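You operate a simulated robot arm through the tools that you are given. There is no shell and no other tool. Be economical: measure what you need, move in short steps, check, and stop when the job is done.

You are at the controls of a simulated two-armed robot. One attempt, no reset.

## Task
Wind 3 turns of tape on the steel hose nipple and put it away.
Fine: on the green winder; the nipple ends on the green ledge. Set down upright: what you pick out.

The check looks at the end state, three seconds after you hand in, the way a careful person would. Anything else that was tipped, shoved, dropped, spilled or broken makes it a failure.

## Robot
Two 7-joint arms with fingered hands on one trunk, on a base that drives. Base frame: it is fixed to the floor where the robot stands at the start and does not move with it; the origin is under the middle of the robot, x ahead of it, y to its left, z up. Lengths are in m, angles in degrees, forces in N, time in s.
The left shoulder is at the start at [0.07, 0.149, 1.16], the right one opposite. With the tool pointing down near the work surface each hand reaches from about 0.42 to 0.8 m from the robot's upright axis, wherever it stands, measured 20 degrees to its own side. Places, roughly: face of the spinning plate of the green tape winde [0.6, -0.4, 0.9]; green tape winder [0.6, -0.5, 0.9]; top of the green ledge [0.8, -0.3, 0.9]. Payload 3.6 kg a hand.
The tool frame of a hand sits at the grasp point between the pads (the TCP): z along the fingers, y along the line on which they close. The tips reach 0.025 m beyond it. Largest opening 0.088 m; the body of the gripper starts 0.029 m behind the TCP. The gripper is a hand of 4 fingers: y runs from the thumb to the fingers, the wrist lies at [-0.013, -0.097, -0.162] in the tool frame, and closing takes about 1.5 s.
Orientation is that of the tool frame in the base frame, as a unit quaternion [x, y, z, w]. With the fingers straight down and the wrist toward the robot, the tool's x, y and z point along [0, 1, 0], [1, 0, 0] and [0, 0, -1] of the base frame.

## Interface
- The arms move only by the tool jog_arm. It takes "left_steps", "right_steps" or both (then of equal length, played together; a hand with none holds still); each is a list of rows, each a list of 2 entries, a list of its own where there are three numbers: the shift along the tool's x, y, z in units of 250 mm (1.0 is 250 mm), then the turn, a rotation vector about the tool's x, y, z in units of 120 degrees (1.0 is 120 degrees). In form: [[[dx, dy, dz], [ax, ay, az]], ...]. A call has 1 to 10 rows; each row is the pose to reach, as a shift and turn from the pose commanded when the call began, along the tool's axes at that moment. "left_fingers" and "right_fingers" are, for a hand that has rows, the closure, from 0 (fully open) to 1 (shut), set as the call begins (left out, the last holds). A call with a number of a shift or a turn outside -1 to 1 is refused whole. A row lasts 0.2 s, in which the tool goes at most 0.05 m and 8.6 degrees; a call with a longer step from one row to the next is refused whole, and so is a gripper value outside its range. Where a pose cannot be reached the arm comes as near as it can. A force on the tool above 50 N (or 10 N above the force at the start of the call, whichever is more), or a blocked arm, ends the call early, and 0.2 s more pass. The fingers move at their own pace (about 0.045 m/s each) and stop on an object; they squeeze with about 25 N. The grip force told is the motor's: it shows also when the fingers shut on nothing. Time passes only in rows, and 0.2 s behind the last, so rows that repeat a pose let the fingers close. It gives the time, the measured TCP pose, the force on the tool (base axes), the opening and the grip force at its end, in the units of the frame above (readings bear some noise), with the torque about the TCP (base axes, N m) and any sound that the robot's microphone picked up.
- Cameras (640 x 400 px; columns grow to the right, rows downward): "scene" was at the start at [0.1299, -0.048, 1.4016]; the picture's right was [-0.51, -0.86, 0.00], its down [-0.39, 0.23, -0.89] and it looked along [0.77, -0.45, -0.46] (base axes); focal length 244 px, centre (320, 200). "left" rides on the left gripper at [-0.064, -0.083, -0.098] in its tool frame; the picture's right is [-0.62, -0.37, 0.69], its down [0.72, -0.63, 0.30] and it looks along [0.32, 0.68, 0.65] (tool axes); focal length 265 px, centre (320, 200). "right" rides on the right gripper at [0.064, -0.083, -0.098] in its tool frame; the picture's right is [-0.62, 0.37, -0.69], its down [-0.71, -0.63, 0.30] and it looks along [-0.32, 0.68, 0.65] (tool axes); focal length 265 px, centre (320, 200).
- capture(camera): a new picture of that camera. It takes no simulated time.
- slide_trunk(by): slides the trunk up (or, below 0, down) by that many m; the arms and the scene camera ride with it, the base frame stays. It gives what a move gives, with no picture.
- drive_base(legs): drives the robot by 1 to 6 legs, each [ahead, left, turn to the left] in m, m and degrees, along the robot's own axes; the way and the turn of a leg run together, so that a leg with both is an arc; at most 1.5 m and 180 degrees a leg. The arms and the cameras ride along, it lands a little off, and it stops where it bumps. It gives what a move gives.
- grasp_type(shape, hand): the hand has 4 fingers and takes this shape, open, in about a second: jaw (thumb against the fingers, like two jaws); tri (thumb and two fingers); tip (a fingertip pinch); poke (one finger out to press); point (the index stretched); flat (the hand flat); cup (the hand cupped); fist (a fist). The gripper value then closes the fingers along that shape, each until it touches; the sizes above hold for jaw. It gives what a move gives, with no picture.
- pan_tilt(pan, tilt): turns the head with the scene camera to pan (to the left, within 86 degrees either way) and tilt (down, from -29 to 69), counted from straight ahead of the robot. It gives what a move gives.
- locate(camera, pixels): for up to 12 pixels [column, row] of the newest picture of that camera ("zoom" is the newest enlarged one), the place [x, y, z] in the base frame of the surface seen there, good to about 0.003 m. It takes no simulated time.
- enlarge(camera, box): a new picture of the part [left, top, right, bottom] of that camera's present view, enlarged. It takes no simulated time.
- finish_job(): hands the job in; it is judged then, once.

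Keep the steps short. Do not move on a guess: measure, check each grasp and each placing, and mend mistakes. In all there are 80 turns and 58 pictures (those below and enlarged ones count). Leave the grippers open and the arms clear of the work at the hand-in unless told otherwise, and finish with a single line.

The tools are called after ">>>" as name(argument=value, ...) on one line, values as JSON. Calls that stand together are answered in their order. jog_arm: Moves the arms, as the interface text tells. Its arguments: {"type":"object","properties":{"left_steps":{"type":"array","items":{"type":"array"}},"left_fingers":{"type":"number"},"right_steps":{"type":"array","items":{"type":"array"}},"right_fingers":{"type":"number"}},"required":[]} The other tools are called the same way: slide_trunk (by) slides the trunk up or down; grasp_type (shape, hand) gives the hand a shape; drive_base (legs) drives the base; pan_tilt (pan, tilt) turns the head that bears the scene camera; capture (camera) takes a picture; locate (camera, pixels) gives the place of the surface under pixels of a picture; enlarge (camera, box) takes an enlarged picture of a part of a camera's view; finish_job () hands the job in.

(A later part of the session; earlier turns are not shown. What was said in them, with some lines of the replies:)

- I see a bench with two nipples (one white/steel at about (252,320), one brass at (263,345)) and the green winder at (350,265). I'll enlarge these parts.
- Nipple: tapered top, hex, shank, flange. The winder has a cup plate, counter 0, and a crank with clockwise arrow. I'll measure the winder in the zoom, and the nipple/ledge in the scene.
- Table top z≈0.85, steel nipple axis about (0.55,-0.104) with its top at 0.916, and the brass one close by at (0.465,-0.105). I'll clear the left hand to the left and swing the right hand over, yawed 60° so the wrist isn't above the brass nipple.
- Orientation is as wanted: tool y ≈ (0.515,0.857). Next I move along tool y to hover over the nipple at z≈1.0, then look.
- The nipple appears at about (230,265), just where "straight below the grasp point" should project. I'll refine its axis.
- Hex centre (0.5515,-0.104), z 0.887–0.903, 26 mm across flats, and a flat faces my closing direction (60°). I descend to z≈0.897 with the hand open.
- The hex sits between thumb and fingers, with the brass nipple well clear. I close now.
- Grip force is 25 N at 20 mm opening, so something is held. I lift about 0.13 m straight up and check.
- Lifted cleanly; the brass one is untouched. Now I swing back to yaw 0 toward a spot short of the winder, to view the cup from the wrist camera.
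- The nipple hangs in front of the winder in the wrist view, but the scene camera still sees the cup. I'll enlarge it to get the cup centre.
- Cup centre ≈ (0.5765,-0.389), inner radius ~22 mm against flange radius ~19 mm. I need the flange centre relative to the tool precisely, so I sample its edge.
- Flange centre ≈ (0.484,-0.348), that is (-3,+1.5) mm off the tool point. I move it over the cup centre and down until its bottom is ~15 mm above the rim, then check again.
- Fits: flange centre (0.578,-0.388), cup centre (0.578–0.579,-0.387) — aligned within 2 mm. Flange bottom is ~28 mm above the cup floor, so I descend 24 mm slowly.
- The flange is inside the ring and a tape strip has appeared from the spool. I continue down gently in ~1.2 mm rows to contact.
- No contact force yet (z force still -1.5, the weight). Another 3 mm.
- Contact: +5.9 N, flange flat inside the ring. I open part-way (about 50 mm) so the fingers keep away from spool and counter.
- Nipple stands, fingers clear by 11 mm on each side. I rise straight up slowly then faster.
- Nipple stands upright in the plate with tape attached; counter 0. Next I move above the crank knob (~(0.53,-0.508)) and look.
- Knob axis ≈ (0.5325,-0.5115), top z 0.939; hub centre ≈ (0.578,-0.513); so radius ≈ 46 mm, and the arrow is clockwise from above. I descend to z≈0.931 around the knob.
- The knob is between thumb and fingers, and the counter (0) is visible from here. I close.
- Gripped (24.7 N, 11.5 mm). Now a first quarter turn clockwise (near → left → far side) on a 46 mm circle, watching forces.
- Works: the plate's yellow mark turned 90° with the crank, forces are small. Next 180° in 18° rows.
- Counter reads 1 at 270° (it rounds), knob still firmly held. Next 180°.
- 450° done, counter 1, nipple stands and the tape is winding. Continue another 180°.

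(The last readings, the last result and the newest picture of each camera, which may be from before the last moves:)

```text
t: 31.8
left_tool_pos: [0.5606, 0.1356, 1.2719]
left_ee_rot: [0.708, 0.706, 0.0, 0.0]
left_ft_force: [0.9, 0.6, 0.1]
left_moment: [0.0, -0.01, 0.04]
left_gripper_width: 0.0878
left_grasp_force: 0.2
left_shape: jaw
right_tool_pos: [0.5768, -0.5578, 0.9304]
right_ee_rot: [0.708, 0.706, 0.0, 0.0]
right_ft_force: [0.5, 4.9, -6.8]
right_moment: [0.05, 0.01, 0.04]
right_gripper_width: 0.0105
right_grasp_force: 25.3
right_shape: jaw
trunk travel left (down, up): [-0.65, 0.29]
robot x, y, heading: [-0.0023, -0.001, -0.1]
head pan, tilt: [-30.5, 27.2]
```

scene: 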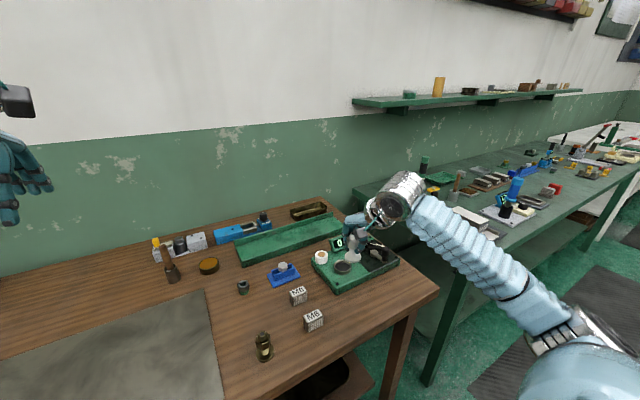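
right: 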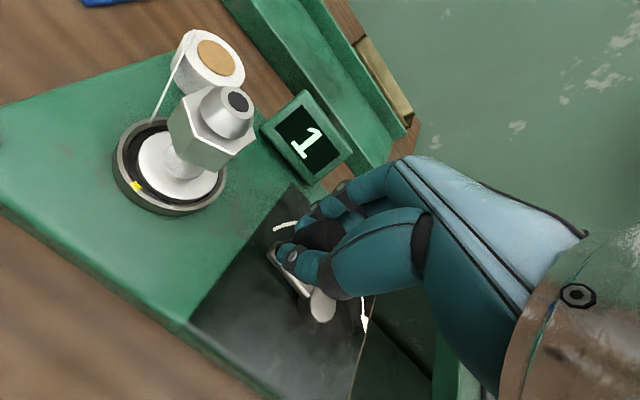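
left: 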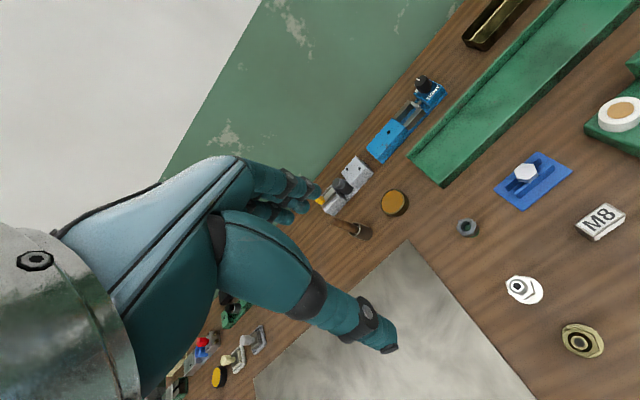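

630° done, grip steady. Next 180° to 810°.

>>> jog_arm(right_steps=[[[0.0115, -0.0564, 0], [0, 0, 0]], [[0.0398, -0.1065, 0], [0, 0, 0]], [[0.0823, -0.1454, 0], [0, 0, 0]], [[0.1347, -0.1693, 0], [0, 0, 0]], [[0.1918, -0.1758, 0], [0, 0, 0]], [[0.2483, -0.1643, 0], [0, 0, 0]], [[0.2984, -0.136, 0], [0, 0, 0]], [[0.3373, -0.0935, 0], [0, 0, 0]], [[0.3611, -0.0411, 0], [0, 0, 0]], [[0.3676, 0.016, 0], [0, 0, 0]]])

>>> capture(camera="right")

```text
t: 34.0
left_tool_pos: [0.5624, 0.1358, 1.2697]
left_ee_rot: [0.708, 0.707, 0.0, 0.0]
left_ft_force: [0.6, 0.1, -1.2]
left_moment: [0.02, -0.01, 0.01]
left_gripper_width: 0.0877
left_grasp_force: 0.0
left_shape: jaw
right_tool_pos: [0.5813, -0.4682, 0.9314]
right_ee_rot: [0.708, 0.706, 0.0, 0.001]
right_ft_force: [1.2, -1.0, -5.9]
right_moment: [-0.05, -0.01, 0.03]
right_gripper_width: 0.0103
right_grasp_force: 25.0
right_shape: jaw
trunk travel left (down, up): [-0.65, 0.29]
robot x, y, heading: [-0.0033, -0.0009, 0.0]
head pan, tilt: [-30.5, 27.2]
```

```text
27 pictures are left
```

right: 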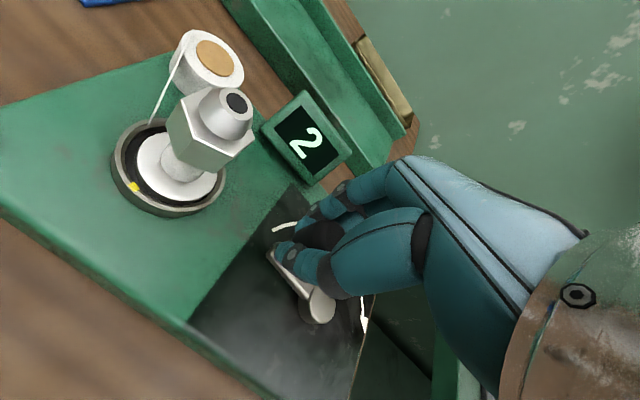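

Counter 2 at 810° (2¼ turns). Another 180° to 990°.

>>> jog_arm(right_steps=[[[-0.0115, 0.0564, 0], [0, 0, 0]], [[-0.0398, 0.1065, 0], [0, 0, 0]], [[-0.0823, 0.1454, 0], [0, 0, 0]], [[-0.1347, 0.1693, 0], [0, 0, 0]], [[-0.1918, 0.1758, 0], [0, 0, 0]], [[-0.2483, 0.1643, 0], [0, 0, 0]], [[-0.2984, 0.136, 0], [0, 0, 0]], [[-0.3373, 0.0935, 0], [0, 0, 0]], [[-0.3611, 0.0411, 0], [0, 0, 0]], [[-0.3676, -0.016, 0], [0, 0, 0]]])

```text
t: 36.2
left_tool_pos: [0.56, 0.137, 1.2706]
left_ee_rot: [0.708, 0.706, 0.001, 0.0]
left_ft_force: [-0.2, -0.4, -0.3]
left_moment: [0.02, -0.06, -0.03]
left_gripper_width: 0.0877
left_grasp_force: 0.1
left_shape: jaw
right_tool_pos: [0.5761, -0.5592, 0.9301]
right_ee_rot: [0.708, 0.706, 0.001, 0.001]
right_ft_force: [0.5, 3.0, -5.7]
right_moment: [0.01, 0.0, 0.04]
right_gripper_width: 0.0103
right_grasp_force: 25.3
right_shape: jaw
trunk travel left (down, up): [-0.65, 0.29]
robot x, y, heading: [-0.002, 0.0016, -0.1]
head pan, tilt: [-30.5, 27.2]
```

Last 90°, ending at the starting angle (3 full turns).

>>> jog_arm(right_steps=[[[0.0115, -0.0564, 0], [0, 0, 0]], [[0.0398, -0.1065, 0], [0, 0, 0]], [[0.0823, -0.1454, 0], [0, 0, 0]], [[0.1347, -0.1693, 0], [0, 0, 0]], [[0.1918, -0.1758, 0], [0, 0, 0]], [[0.1918, -0.1758, 0], [0, 0, 0]]])

>>> capture(camera="right")

```text
t: 37.6
left_tool_pos: [0.5607, 0.1354, 1.2724]
left_ee_rot: [0.707, 0.707, 0.001, -0.001]
left_ft_force: [0.7, -0.4, -0.7]
left_moment: [-0.06, 0.01, -0.02]
left_gripper_width: 0.0879
left_grasp_force: 0.0
left_shape: jaw
right_tool_pos: [0.5318, -0.5109, 0.9307]
right_ee_rot: [0.708, 0.707, 0.0, -0.001]
right_ft_force: [-4.3, 1.2, -6.5]
right_moment: [-0.02, 0.08, 0.0]
right_gripper_width: 0.0104
right_grasp_force: 25.1
right_shape: jaw
trunk travel left (down, up): [-0.65, 0.29]
robot x, y, heading: [0.0012, -0.0002, 0.1]
head pan, tilt: [-30.5, 27.2]
```

```text
26 pictures are left
```

right: 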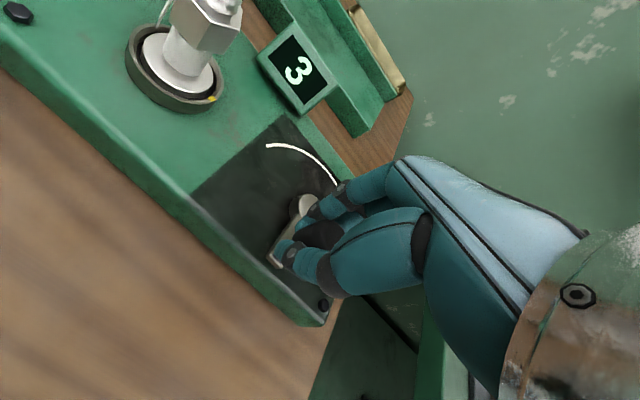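

Counter 3, yellow mark exactly back at its start place. I open to ~52 mm and rise straight up.

>>> jog_arm(right_steps=[[[0, 0, 0], [0, 0, 0]], [[0, 0, 0], [0, 0, 0]], [[0, 0, 0], [0, 0, 0]], [[0, 0, 0], [0, 0, 0]], [[0, 0, -0.05], [0, 0, 0]], [[0, 0, -0.12], [0, 0, 0]], [[0, 0, -0.22], [0, 0, 0]], [[0, 0, -0.34], [0, 0, 0]], [[0, 0, -0.44], [0, 0, 0]], [[0, 0, -0.44], [0, 0, 0]]], right_fingers=0.4)

```text
t: 39.8
left_tool_pos: [0.5614, 0.1372, 1.2711]
left_ee_rot: [0.707, 0.707, 0.0, 0.0]
left_ft_force: [-0.4, 0.0, 0.7]
left_moment: [0.02, 0.0, 0.01]
left_gripper_width: 0.0875
left_grasp_force: 0.1
left_shape: jaw
right_tool_pos: [0.5335, -0.5102, 1.0416]
right_ee_rot: [0.708, 0.707, 0.0, 0.0]
right_ft_force: [0.5, 0.0, 0.8]
right_moment: [-0.03, 0.0, -0.01]
right_gripper_width: 0.0524
right_grasp_force: 0.0
right_shape: jaw
trunk travel left (down, up): [-0.65, 0.29]
robot x, y, heading: [-0.0014, -0.0036, 0.0]
head pan, tilt: [-30.5, 27.2]
```

Back above the nipple at (0.577,-0.390), then look.

>>> jog_arm(right_steps=[[[0.12, 0.045, 0], [0, 0, 0]], [[0.24, 0.09, 0], [0, 0, 0]], [[0.36, 0.135, 0], [0, 0, 0]], [[0.477, 0.182, 0], [0, 0, 0]], [[0.477, 0.182, 0], [0, 0, 0]]])

>>> enlarge(camera="right", box=[140, 170, 340, 330])

```text
t: 41.0
left_tool_pos: [0.5594, 0.1362, 1.271]
left_ee_rot: [0.708, 0.706, 0.0, 0.0]
left_ft_force: [0.1, 1.2, 0.4]
left_moment: [-0.01, 0.03, 0.01]
left_gripper_width: 0.0875
left_grasp_force: 0.1
left_shape: jaw
right_tool_pos: [0.5771, -0.392, 1.0433]
right_ee_rot: [0.709, 0.706, 0.0, 0.0]
right_ft_force: [0.7, -0.6, 0.6]
right_moment: [0.0, 0.0, 0.02]
right_gripper_width: 0.0524
right_grasp_force: 0.0
right_shape: jaw
trunk travel left (down, up): [-0.65, 0.29]
robot x, y, heading: [0.0039, -0.0014, 0.0]
head pan, tilt: [-30.5, 27.2]
```

```text
2.50 times, centred on (240, 250) of right
```

zoom: 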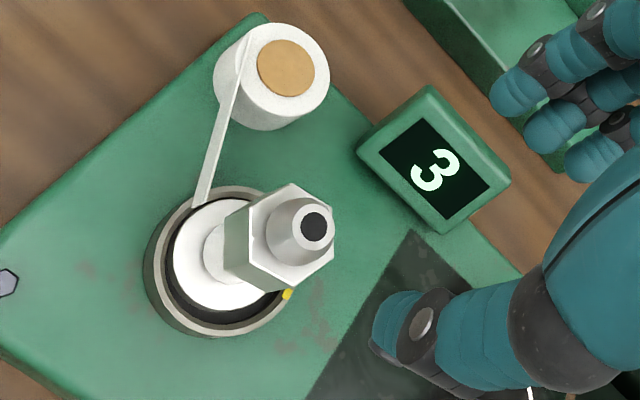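

Counter 3, nipple upright, tape still shown attached. I descend the same 0.115 m to the earlier grip pose.

>>> jog_arm(right_steps=[[[0.004, 0, 0.08], [0, 0, 0]], [[0.004, 0, 0.16], [0, 0, 0]], [[0.004, 0, 0.24], [0, 0, 0]], [[0.004, 0, 0.32], [0, 0, 0]], [[0.004, 0, 0.38], [0, 0, 0]], [[0.004, 0, 0.42], [0, 0, 0]], [[0.004, 0, 0.456], [0, 0, 0]], [[0.004, 0, 0.456], [0, 0, 0]]])

>>> enlarge(camera="right", box=[200, 150, 420, 330])

```text
t: 42.8
left_tool_pos: [0.5601, 0.1351, 1.2718]
left_ee_rot: [0.708, 0.706, 0.0, 0.001]
left_ft_force: [0.4, -0.4, 0.8]
left_moment: [0.0, 0.0, 0.0]
left_gripper_width: 0.0876
left_grasp_force: 0.1
left_shape: jaw
right_tool_pos: [0.5785, -0.3906, 0.9273]
right_ee_rot: [0.708, 0.707, 0.0, 0.0]
right_ft_force: [0.4, 0.2, -0.1]
right_moment: [0.02, 0.0, -0.04]
right_gripper_width: 0.0526
right_grasp_force: 0.0
right_shape: jaw
trunk travel left (down, up): [-0.65, 0.29]
robot x, y, heading: [-0.004, 0.0022, -0.1]
head pan, tilt: [-30.5, 27.2]
```

```text
2.22 times, centred on (310, 240) of right
```

zoom: 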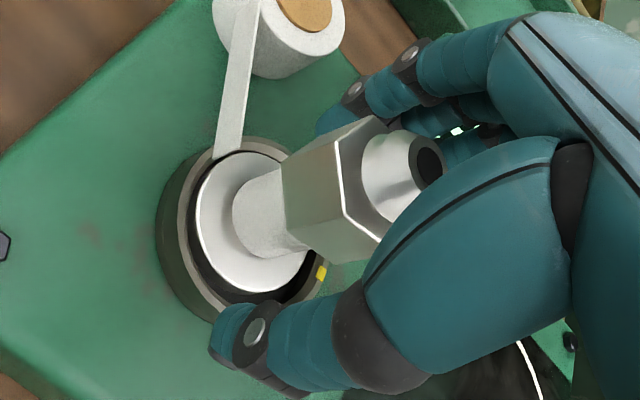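

Positioned as before, the taped shank is visible (matte white). I close and then lift a little.

>>> jog_arm(right_steps=[[[0, 0, 0], [0, 0, 0]], [[0, 0, 0], [0, 0, 0]], [[0, 0, 0], [0, 0, 0]], [[0, 0, 0], [0, 0, 0]], [[0, 0, 0], [0, 0, 0]], [[0, 0, 0], [0, 0, 0]]], right_fingers=1)

>>> jog_arm(right_steps=[[[0, 0, -0.015], [0, 0, 0]], [[0, 0, -0.04], [0, 0, 0]], [[0, 0, -0.08], [0, 0, 0]], [[0, 0, -0.14], [0, 0, 0]], [[0, 0, -0.22], [0, 0, 0]], [[0, 0, -0.32], [0, 0, 0]], [[0, 0, -0.44], [0, 0, 0]], [[0, 0, -0.5], [0, 0, 0]], [[0, 0, -0.5], [0, 0, 0]]])

>>> capture(camera="right")

>>> capture(camera="scene")

```text
t: 44.2
left_tool_pos: [0.5606, 0.137, 1.2711]
left_ee_rot: [0.708, 0.706, 0.0, 0.001]
left_ft_force: [0.0, -0.3, 1.3]
left_moment: [0.01, 0.01, 0.0]
left_gripper_width: 0.0875
left_grasp_force: 0.0
left_shape: jaw
right_tool_pos: [0.5777, -0.3908, 0.9274]
right_ee_rot: [0.707, 0.707, 0.0, 0.0]
right_ft_force: [-0.5, 0.0, -0.1]
right_moment: [-0.02, 0.02, -0.01]
right_gripper_width: 0.0113
right_grasp_force: 24.8
right_shape: jaw
trunk travel left (down, up): [-0.65, 0.29]
robot x, y, heading: [0.001, -0.0014, 0.2]
head pan, tilt: [-30.5, 27.2]
```

```text
t: 46.2
left_tool_pos: [0.5616, 0.1361, 1.2696]
left_ee_rot: [0.707, 0.707, 0.0, 0.0]
left_ft_force: [0.6, -0.1, -0.1]
left_moment: [-0.01, -0.01, 0.01]
left_gripper_width: 0.0878
left_grasp_force: 0.0
left_shape: jaw
right_tool_pos: [0.5771, -0.3899, 1.0536]
right_ee_rot: [0.708, 0.706, -0.001, 0.0]
right_ft_force: [-0.3, 0.2, -2.4]
right_moment: [0.04, -0.01, -0.01]
right_gripper_width: 0.0117
right_grasp_force: 25.0
right_shape: jaw
trunk travel left (down, up): [-0.65, 0.29]
robot x, y, heading: [0.0011, 0.0039, 0.1]
head pan, tilt: [-30.5, 27.2]
```

```text
23 pictures are left
```

right: 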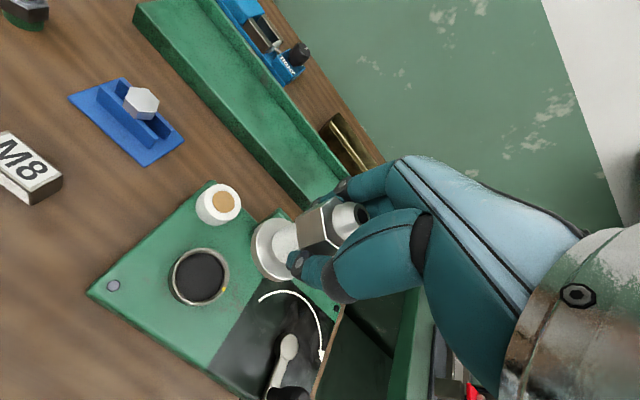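

```text
22 pictures are left
```

scene: 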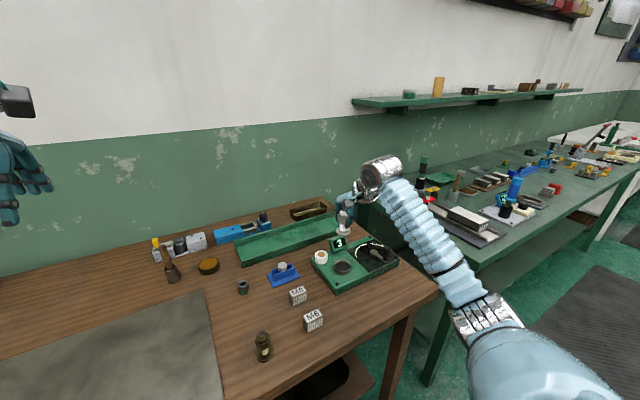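

Nipple held, taped, cup empty, tape parted. Now I examine the ledge.

>>> enlarge(camera="scene", box=[225, 190, 355, 275])

```text
4.71 times, centred on (290, 232) of scene
```

zoom: 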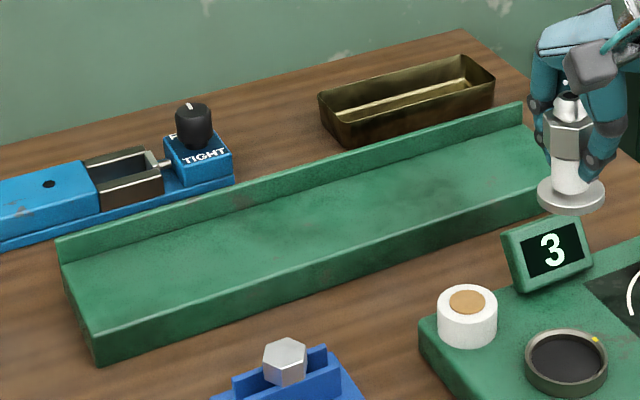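

>>> locate(camera="zoom", pixels=[[100, 325], [300, 270], [480, 215], [70, 262], [260, 215], [400, 165], [520, 130], [260, 188], [300, 240], [380, 210], [220, 250], [440, 200]])

>>> locate(camera="right", pixels=[[250, 250], [268, 220], [275, 280], [256, 230], [258, 270]])

```text
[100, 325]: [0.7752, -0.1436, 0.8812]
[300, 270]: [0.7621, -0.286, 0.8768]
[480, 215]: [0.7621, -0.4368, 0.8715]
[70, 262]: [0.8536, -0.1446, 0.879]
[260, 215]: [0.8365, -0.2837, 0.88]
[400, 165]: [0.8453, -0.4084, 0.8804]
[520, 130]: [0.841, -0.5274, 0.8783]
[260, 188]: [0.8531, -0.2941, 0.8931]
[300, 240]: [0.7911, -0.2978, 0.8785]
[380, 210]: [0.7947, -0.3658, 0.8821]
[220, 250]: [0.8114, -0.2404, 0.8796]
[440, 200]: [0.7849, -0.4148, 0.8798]
```

```text
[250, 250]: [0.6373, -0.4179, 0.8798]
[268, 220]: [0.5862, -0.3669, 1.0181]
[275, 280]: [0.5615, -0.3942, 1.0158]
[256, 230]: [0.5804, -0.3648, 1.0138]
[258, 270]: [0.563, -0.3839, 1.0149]
```

Ledge top: x 0.765–0.845, z 0.880, y -0.14…-0.52. I'd place at (0.80,-0.33), which is 0.865 m away, so the base must move slightly. I check the table's front edge for clearance.

>>> locate(camera="scene", pixels=[[280, 385], [330, 355], [390, 322], [430, 295], [240, 395], [300, 395], [400, 340]])

>>> pan_tilt(pan=-20, tilt=65)

>>> capture(camera="scene")

```text
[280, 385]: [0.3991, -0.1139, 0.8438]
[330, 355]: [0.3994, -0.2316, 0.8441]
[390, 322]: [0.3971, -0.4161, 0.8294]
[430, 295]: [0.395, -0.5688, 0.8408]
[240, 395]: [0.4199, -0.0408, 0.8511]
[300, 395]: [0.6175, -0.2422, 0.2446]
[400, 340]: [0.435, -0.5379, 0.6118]
```

```text
t: 47.2
left_tool_pos: [0.5613, 0.1364, 1.2703]
left_ee_rot: [0.708, 0.706, 0.0, 0.0]
left_ft_force: [-0.3, 0.0, 0.0]
left_moment: [-0.03, -0.02, 0.03]
left_gripper_width: 0.0876
left_grasp_force: 0.1
left_shape: jaw
right_tool_pos: [0.5766, -0.3897, 1.0528]
right_ee_rot: [0.708, 0.706, 0.0, 0.0]
right_ft_force: [-0.4, 0.2, -1.9]
right_moment: [-0.03, -0.01, -0.01]
right_gripper_width: 0.0115
right_grasp_force: 24.9
right_shape: jaw
trunk travel left (down, up): [-0.65, 0.29]
robot x, y, heading: [0.0006, -0.004, 0.1]
head pan, tilt: [-20.0, 65.0]
```

```text
20 pictures are left
```

scene: 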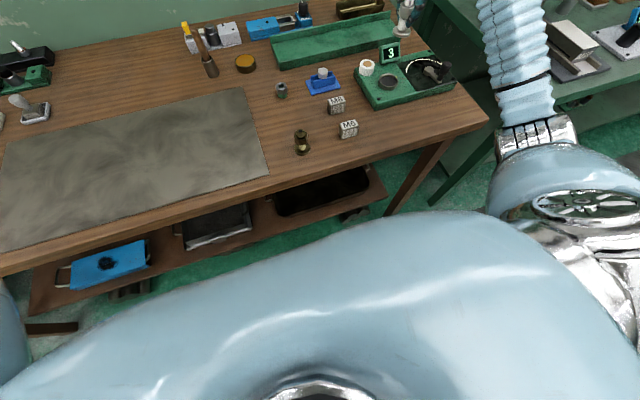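

Table front edge is at x≈0.395 and floor is visible between shelf and chest, so a small move is safe: 0.05 m ahead and 0.12 m right, holding the nipple high.

>>> drive_base(legs=[[0.05, -0.12, 0]])

>>> pan_tilt(pan=-15, tilt=40)

>>> capture(camera="scene")

```text
t: 49.4
left_tool_pos: [0.6095, 0.0176, 1.2702]
left_ee_rot: [0.708, 0.706, 0.001, 0.0]
left_ft_force: [-0.1, 0.4, 0.3]
left_moment: [-0.03, 0.01, 0.02]
left_gripper_width: 0.0878
left_grasp_force: 0.0
left_shape: jaw
right_tool_pos: [0.6262, -0.5076, 1.0545]
right_ee_rot: [0.708, 0.706, 0.0, 0.0]
right_ft_force: [-1.3, -0.8, -1.2]
right_moment: [0.01, -0.01, -0.01]
right_gripper_width: 0.0115
right_grasp_force: 25.0
right_shape: jaw
trunk travel left (down, up): [-0.65, 0.29]
robot x, y, heading: [0.0494, -0.1237, 0.1]
head pan, tilt: [-20.0, 65.0]
```

```text
t: 50.3
left_tool_pos: [0.6106, 0.0157, 1.2716]
left_ee_rot: [0.707, 0.707, 0.0, 0.0]
left_ft_force: [0.0, 0.3, -0.6]
left_moment: [0.01, -0.02, -0.02]
left_gripper_width: 0.0876
left_grasp_force: 0.2
left_shape: jaw
right_tool_pos: [0.6266, -0.5091, 1.0531]
right_ee_rot: [0.709, 0.705, -0.001, -0.001]
right_ft_force: [0.1, -0.2, -2.2]
right_moment: [0.01, 0.0, 0.05]
right_gripper_width: 0.0117
right_grasp_force: 25.0
right_shape: jaw
trunk travel left (down, up): [-0.65, 0.29]
robot x, y, heading: [0.0508, -0.1232, 0.1]
head pan, tilt: [-15.0, 40.0]
```

```text
19 pictures are left
```

scene: 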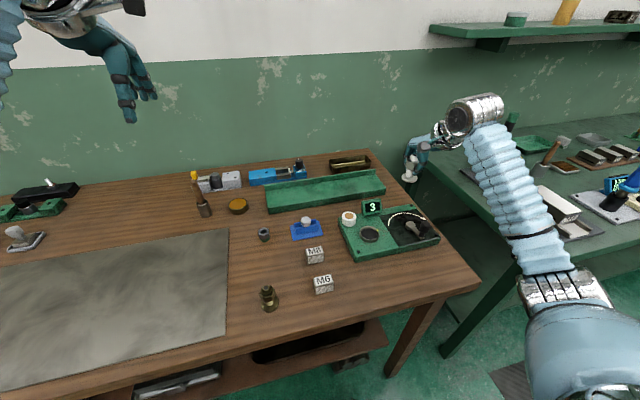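

Base moved as planned. Now bring the nipple over the ledge at (0.80,-0.33), still high.

>>> jog_arm(right_steps=[[[0.09, 0.09, 0], [0, 0, 0]], [[0.18, 0.18, 0], [0, 0, 0]], [[0.27, 0.27, 0], [0, 0, 0]], [[0.36, 0.36, 0], [0, 0, 0]], [[0.45, 0.45, 0], [0, 0, 0]], [[0.54, 0.54, 0], [0, 0, 0]], [[0.63, 0.63, 0], [0, 0, 0]], [[0.706, 0.706, 0], [0, 0, 0]], [[0.706, 0.706, 0], [0, 0, 0]]])

>>> capture(camera="right")

>>> enlarge(camera="scene", box=[240, 130, 440, 260])

```text
t: 52.3
left_tool_pos: [0.611, 0.0166, 1.2712]
left_ee_rot: [0.708, 0.706, 0.001, 0.0]
left_ft_force: [0.4, 0.0, 0.5]
left_moment: [-0.01, 0.0, 0.0]
left_gripper_width: 0.0875
left_grasp_force: 0.0
left_shape: jaw
right_tool_pos: [0.8034, -0.3308, 1.0542]
right_ee_rot: [0.707, 0.707, 0.0, 0.0]
right_ft_force: [0.4, -0.6, -1.6]
right_moment: [0.0, 0.02, 0.03]
right_gripper_width: 0.0117
right_grasp_force: 25.0
right_shape: jaw
trunk travel left (down, up): [-0.65, 0.29]
robot x, y, heading: [0.0487, -0.1238, -0.1]
head pan, tilt: [-15.0, 40.0]
```

```text
18 pictures are left
```

right: 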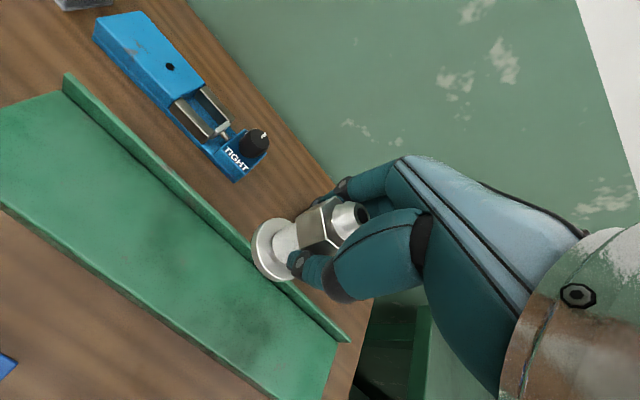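

```text
3.08 times, centred on (340, 195) of scene
```

zoom: 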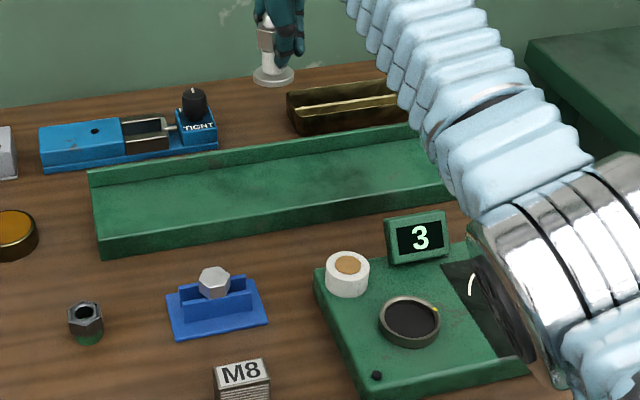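

Reached. The forearm passes over the winder in the picture, so before descending I check its height there.

>>> locate(camera="zoom", pixels=[[445, 180], [480, 215], [500, 290], [540, 370], [420, 100], [350, 5], [580, 240], [275, 75], [262, 78], [290, 78]])

>>> locate(camera="right", pixels=[[253, 248], [262, 226], [262, 272], [275, 282], [276, 220], [100, 200], [200, 290]])

```text
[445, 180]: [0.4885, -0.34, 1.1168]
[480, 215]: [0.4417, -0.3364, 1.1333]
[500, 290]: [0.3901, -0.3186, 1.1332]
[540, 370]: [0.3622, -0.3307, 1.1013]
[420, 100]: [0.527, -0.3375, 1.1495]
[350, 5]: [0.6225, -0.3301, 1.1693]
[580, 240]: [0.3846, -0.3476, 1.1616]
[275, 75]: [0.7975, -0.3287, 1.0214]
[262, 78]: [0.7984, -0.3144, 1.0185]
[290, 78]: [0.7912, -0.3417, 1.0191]
```

```text
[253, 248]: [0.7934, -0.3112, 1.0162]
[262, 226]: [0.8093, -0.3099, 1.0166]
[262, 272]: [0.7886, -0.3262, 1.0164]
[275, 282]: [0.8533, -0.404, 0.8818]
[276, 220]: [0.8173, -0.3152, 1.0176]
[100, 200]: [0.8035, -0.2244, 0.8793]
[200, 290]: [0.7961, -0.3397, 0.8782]
```

Forearm surface is at z≈1.1+ over the winder, so a 0.13 m wrist descent stays clear. Nipple base is over (0.80,-0.328). I descend to about 10 mm above the ledge.

>>> jog_arm(right_steps=[[[0, 0, 0.08], [0, 0, 0]], [[0, 0, 0.16], [0, 0, 0]], [[0, 0, 0.24], [0, 0, 0]], [[0, 0, 0.32], [0, 0, 0]], [[0, 0, 0.39], [0, 0, 0]], [[0, 0, 0.44], [0, 0, 0]], [[0, 0, 0.472], [0, 0, 0]], [[0, 0, 0.472], [0, 0, 0]]])

>>> capture(camera="right")

>>> enlarge(camera="scene", box=[240, 130, 440, 260])

```text
t: 54.1
left_tool_pos: [0.6104, 0.0168, 1.271]
left_ee_rot: [0.708, 0.706, 0.0, 0.0]
left_ft_force: [-0.4, -0.2, 0.6]
left_moment: [0.02, 0.0, -0.03]
left_gripper_width: 0.0878
left_grasp_force: 0.1
left_shape: jaw
right_tool_pos: [0.8034, -0.3332, 0.9342]
right_ee_rot: [0.708, 0.706, 0.0, 0.0]
right_ft_force: [0.0, -0.8, -1.9]
right_moment: [-0.01, -0.01, -0.01]
right_gripper_width: 0.0115
right_grasp_force: 25.7
right_shape: jaw
trunk travel left (down, up): [-0.65, 0.29]
robot x, y, heading: [0.0478, -0.1254, 0.0]
head pan, tilt: [-15.0, 40.0]
```

```text
16 pictures are left
```

right: 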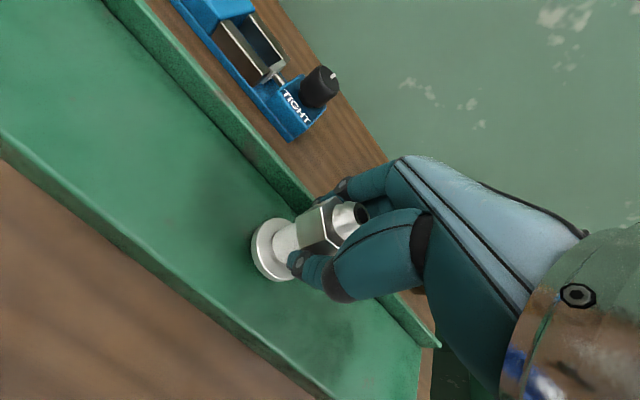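

```text
3.08 times, centred on (340, 195) of scene
```

zoom: 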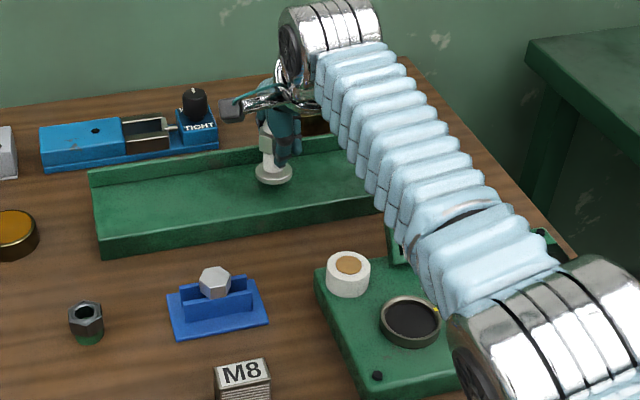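

>>> locate(camera="zoom", pixels=[[390, 200], [412, 240], [432, 290], [470, 380], [395, 245], [260, 178], [290, 178], [274, 184]])

>>> jog_arm(right_steps=[[[0, 0, 0.006], [0, 0, 0]], [[0, 0, 0.012], [0, 0, 0]], [[0, 0, 0.018], [0, 0, 0]], [[0, 0, 0.024], [0, 0, 0]], [[0, 0, 0.024], [0, 0, 0]]])

```text
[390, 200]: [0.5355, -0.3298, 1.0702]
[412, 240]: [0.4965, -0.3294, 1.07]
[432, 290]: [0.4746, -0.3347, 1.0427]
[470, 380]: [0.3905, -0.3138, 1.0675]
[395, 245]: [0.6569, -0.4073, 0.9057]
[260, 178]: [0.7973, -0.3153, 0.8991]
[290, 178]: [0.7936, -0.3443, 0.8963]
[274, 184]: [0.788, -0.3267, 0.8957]
```

```text
t: 55.3
left_tool_pos: [0.6106, 0.018, 1.2708]
left_ee_rot: [0.708, 0.706, 0.0, -0.001]
left_ft_force: [0.2, -0.8, -0.4]
left_moment: [-0.02, 0.0, 0.0]
left_gripper_width: 0.0878
left_grasp_force: 0.0
left_shape: jaw
right_tool_pos: [0.8035, -0.3323, 0.9296]
right_ee_rot: [0.708, 0.706, 0.0, 0.0]
right_ft_force: [0.2, 0.2, -2.4]
right_moment: [0.01, 0.0, 0.01]
right_gripper_width: 0.012
right_grasp_force: 24.5
right_shape: jaw
trunk travel left (down, up): [-0.65, 0.29]
robot x, y, heading: [0.0561, -0.1225, 0.1]
head pan, tilt: [-15.0, 40.0]
```

Forearm is clear (z > 1.04 over the winder). No contact yet at 0.9296; I go down another 5 mm in ~1 mm rows.

>>> jog_arm(right_steps=[[[0, 0, 0.004], [0, 0, 0]], [[0, 0, 0.008], [0, 0, 0]], [[0, 0, 0.012], [0, 0, 0]], [[0, 0, 0.016], [0, 0, 0]], [[0, 0, 0.016], [0, 0, 0]]])

```text
t: 56.5
left_tool_pos: [0.6117, 0.0172, 1.2721]
left_ee_rot: [0.708, 0.707, 0.0, 0.0]
left_ft_force: [0.5, 0.4, 0.1]
left_moment: [0.0, 0.02, 0.01]
left_gripper_width: 0.0877
left_grasp_force: 0.1
left_shape: jaw
right_tool_pos: [0.8034, -0.3323, 0.926]
right_ee_rot: [0.709, 0.706, 0.0, -0.001]
right_ft_force: [0.4, -0.5, -1.3]
right_moment: [0.04, 0.01, 0.01]
right_gripper_width: 0.0116
right_grasp_force: 25.2
right_shape: jaw
trunk travel left (down, up): [-0.65, 0.29]
robot x, y, heading: [0.0539, -0.1219, 0.2]
head pan, tilt: [-15.0, 40.0]
```

Still only the weight. 3 mm more.

>>> jog_arm(right_steps=[[[0, 0, 0.004], [0, 0, 0]], [[0, 0, 0.008], [0, 0, 0]], [[0, 0, 0.012], [0, 0, 0]], [[0, 0, 0.012], [0, 0, 0]]])

>>> enlarge(camera="right", box=[210, 180, 370, 300])

```text
t: 57.5
left_tool_pos: [0.611, 0.0182, 1.2698]
left_ee_rot: [0.708, 0.706, 0.0, 0.0]
left_ft_force: [0.8, -1.0, -0.8]
left_moment: [0.0, 0.02, -0.02]
left_gripper_width: 0.0879
left_grasp_force: 0.2
left_shape: jaw
right_tool_pos: [0.8031, -0.333, 0.9223]
right_ee_rot: [0.708, 0.706, -0.001, 0.0]
right_ft_force: [-0.1, 0.3, -2.2]
right_moment: [-0.02, 0.04, -0.04]
right_gripper_width: 0.0116
right_grasp_force: 24.5
right_shape: jaw
trunk travel left (down, up): [-0.65, 0.29]
robot x, y, heading: [0.0525, -0.1221, -0.0]
head pan, tilt: [-15.0, 40.0]
```

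```text
3.33 times, centred on (290, 240) of right
```

zoom: 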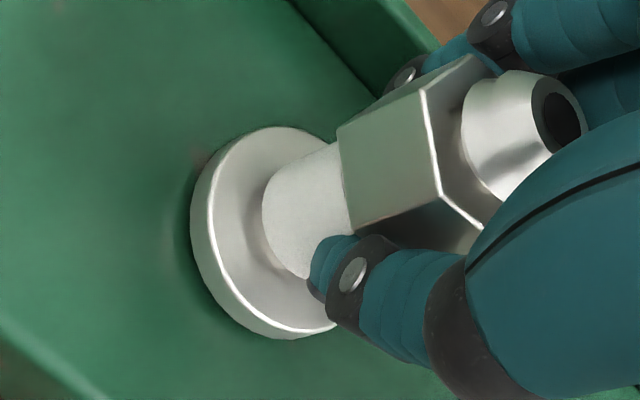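

Very close to the surface (shadow nearly meets the flange), no contact yet. Continue up to 4 mm more.

>>> jog_arm(right_steps=[[[0, 0, 0.004], [0, 0, 0]], [[0, 0, 0.008], [0, 0, 0]], [[0, 0, 0.008], [0, 0, 0]]])

```text
t: 58.3
left_tool_pos: [0.611, 0.0166, 1.271]
left_ee_rot: [0.708, 0.706, 0.0, 0.001]
left_ft_force: [0.5, 0.6, 0.1]
left_moment: [0.01, -0.06, 0.02]
left_gripper_width: 0.0875
left_grasp_force: 0.1
left_shape: jaw
right_tool_pos: [0.803, -0.3318, 0.9214]
right_ee_rot: [0.708, 0.706, 0.0, 0.0]
right_ft_force: [0.8, 0.0, 1.5]
right_moment: [-0.03, -0.04, 0.02]
right_gripper_width: 0.0116
right_grasp_force: 24.8
right_shape: jaw
trunk travel left (down, up): [-0.65, 0.29]
robot x, y, heading: [0.0508, -0.1211, -0.2]
head pan, tilt: [-15.0, 40.0]
```

Force flipped from -2.2 to +1.5 N: touching. One more millimetre to seat it, then look.

>>> jog_arm(right_steps=[[[0, 0, 0.003], [0, 0, 0]], [[0, 0, 0.003], [0, 0, 0]]])

```text
t: 58.9
left_tool_pos: [0.6093, 0.0172, 1.2717]
left_ee_rot: [0.708, 0.706, 0.0, 0.0]
left_ft_force: [0.3, 0.6, -0.4]
left_moment: [0.0, -0.01, 0.05]
left_gripper_width: 0.0876
left_grasp_force: 0.1
left_shape: jaw
right_tool_pos: [0.8036, -0.3334, 0.922]
right_ee_rot: [0.708, 0.706, 0.0, 0.001]
right_ft_force: [-1.0, 0.1, 3.1]
right_moment: [0.0, -0.07, 0.0]
right_gripper_width: 0.0115
right_grasp_force: 24.7
right_shape: jaw
trunk travel left (down, up): [-0.65, 0.29]
robot x, y, heading: [0.0504, -0.1201, 0.1]
head pan, tilt: [-15.0, 40.0]
```

Seated (+3.1 N). I open to ~50 mm.

>>> jog_arm(right_steps=[[[0, 0, 0], [0, 0, 0]], [[0, 0, 0], [0, 0, 0]], [[0, 0, 0], [0, 0, 0]], [[0, 0, 0], [0, 0, 0]], [[0, 0, 0], [0, 0, 0]]], right_fingers=0.42)

>>> capture(camera="right")

```text
t: 60.1
left_tool_pos: [0.6098, 0.0176, 1.2705]
left_ee_rot: [0.707, 0.707, 0.0, -0.001]
left_ft_force: [0.5, 0.4, 0.7]
left_moment: [-0.01, 0.0, 0.0]
left_gripper_width: 0.0878
left_grasp_force: 0.0
left_shape: jaw
right_tool_pos: [0.8029, -0.3329, 0.9213]
right_ee_rot: [0.708, 0.706, 0.0, 0.0]
right_ft_force: [0.1, -0.7, 1.1]
right_moment: [0.0, 0.02, -0.01]
right_gripper_width: 0.0506
right_grasp_force: 0.0
right_shape: jaw
trunk travel left (down, up): [-0.65, 0.29]
robot x, y, heading: [0.0515, -0.1205, 0.2]
head pan, tilt: [-15.0, 40.0]
```

```text
13 pictures are left
```

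right: 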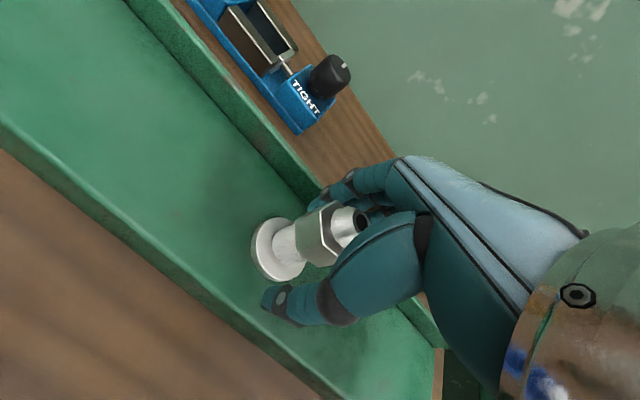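

Nipple stands on the ledge, free of the fingers. I rise straight up.

>>> jog_arm(right_steps=[[[0, 0, -0.02], [0, 0, 0]], [[0, 0, -0.05], [0, 0, 0]], [[0, 0, -0.1], [0, 0, 0]], [[0, 0, -0.18], [0, 0, 0]], [[0, 0, -0.28], [0, 0, 0]], [[0, 0, -0.4], [0, 0, 0]], [[0, 0, -0.52], [0, 0, 0]], [[0, 0, -0.64], [0, 0, 0]], [[0, 0, -0.72], [0, 0, 0]]])

>>> capture(camera="right")

```text
t: 62.1
left_tool_pos: [0.6098, 0.0181, 1.2718]
left_ee_rot: [0.708, 0.707, -0.001, -0.001]
left_ft_force: [-0.1, -0.6, -0.5]
left_moment: [0.0, 0.01, -0.04]
left_gripper_width: 0.088
left_grasp_force: 0.0
left_shape: jaw
right_tool_pos: [0.8022, -0.3305, 1.0994]
right_ee_rot: [0.708, 0.706, 0.001, 0.001]
right_ft_force: [0.4, 0.4, 0.2]
right_moment: [0.02, 0.05, 0.02]
right_gripper_width: 0.0505
right_grasp_force: 0.0
right_shape: jaw
trunk travel left (down, up): [-0.65, 0.29]
robot x, y, heading: [0.0518, -0.1217, 0.4]
head pan, tilt: [-15.0, 40.0]
```

```text
12 pictures are left
```

right: 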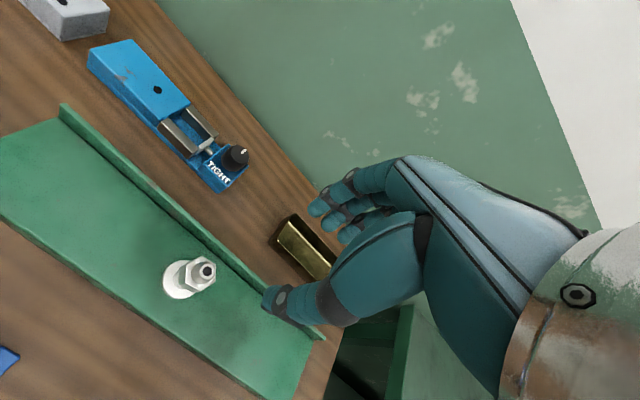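

It stands upright on the ledge. I open fully and bring the hand back and up, clear of the work (−0.24 m x, −0.15 m y, +0.07 m z).

>>> jog_arm(right_steps=[[[0, 0, -0.14], [0, 0, 0]], [[0, 0, -0.28], [0, 0, 0]], [[-0.08, -0.13, -0.28], [0, 0, 0]], [[-0.16, -0.26, -0.28], [0, 0, 0]], [[-0.24, -0.39, -0.28], [0, 0, 0]], [[-0.33, -0.52, -0.28], [0, 0, 0]], [[-0.42, -0.65, -0.28], [0, 0, 0]], [[-0.51, -0.78, -0.28], [0, 0, 0]], [[-0.6, -0.9, -0.28], [0, 0, 0]], [[-0.6, -0.9, -0.28], [0, 0, 0]]], right_fingers=0)

>>> capture(camera="scene")

>>> enlarge(camera="scene", box=[240, 130, 440, 260])

```text
t: 64.3
left_tool_pos: [0.6102, 0.0179, 1.2705]
left_ee_rot: [0.708, 0.706, 0.0, 0.0]
left_ft_force: [0.3, -0.9, -0.5]
left_moment: [0.0, -0.04, -0.02]
left_gripper_width: 0.0877
left_grasp_force: 0.0
left_shape: jaw
right_tool_pos: [0.7281, -0.5397, 1.2362]
right_ee_rot: [0.707, 0.707, -0.001, 0.0]
right_ft_force: [0.4, -0.8, -0.3]
right_moment: [-0.01, 0.01, -0.01]
right_gripper_width: 0.0877
right_grasp_force: 0.2
right_shape: jaw
right hand out of reach, approached as far as the arm can: row 2, 3, 4, 5, 6, 7, 8, 9, 10
trunk travel left (down, up): [-0.65, 0.29]
robot x, y, heading: [0.0514, -0.1227, 0.1]
head pan, tilt: [-15.0, 40.0]
```

```text
11 pictures are left
```

scene: 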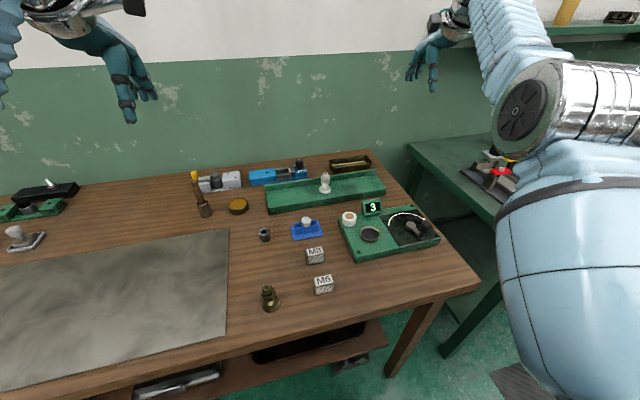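

```text
3.08 times, centred on (340, 195) of scene
```

zoom: 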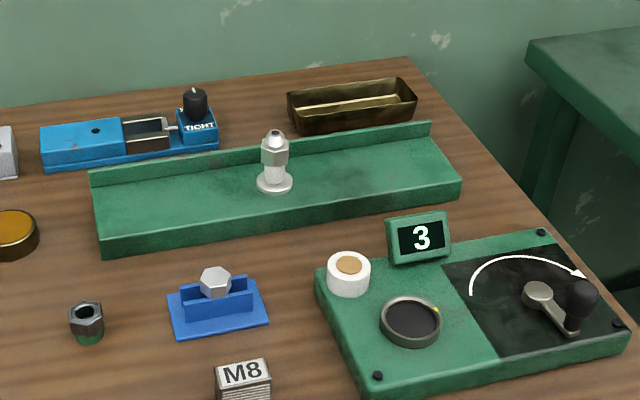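

Everything is as wanted: the nipple is upright on the ledge, the counter shows 3, the other items are untouched, and the hands are open and high above the work. I hand in.

>>> finish_job()

```text
The job is handed in.
```

The steel nipple has 3 turns of tape (the winder counter reads 3) and stands upright on the green ledge; nothing else was disturbed, and the job is handed in.
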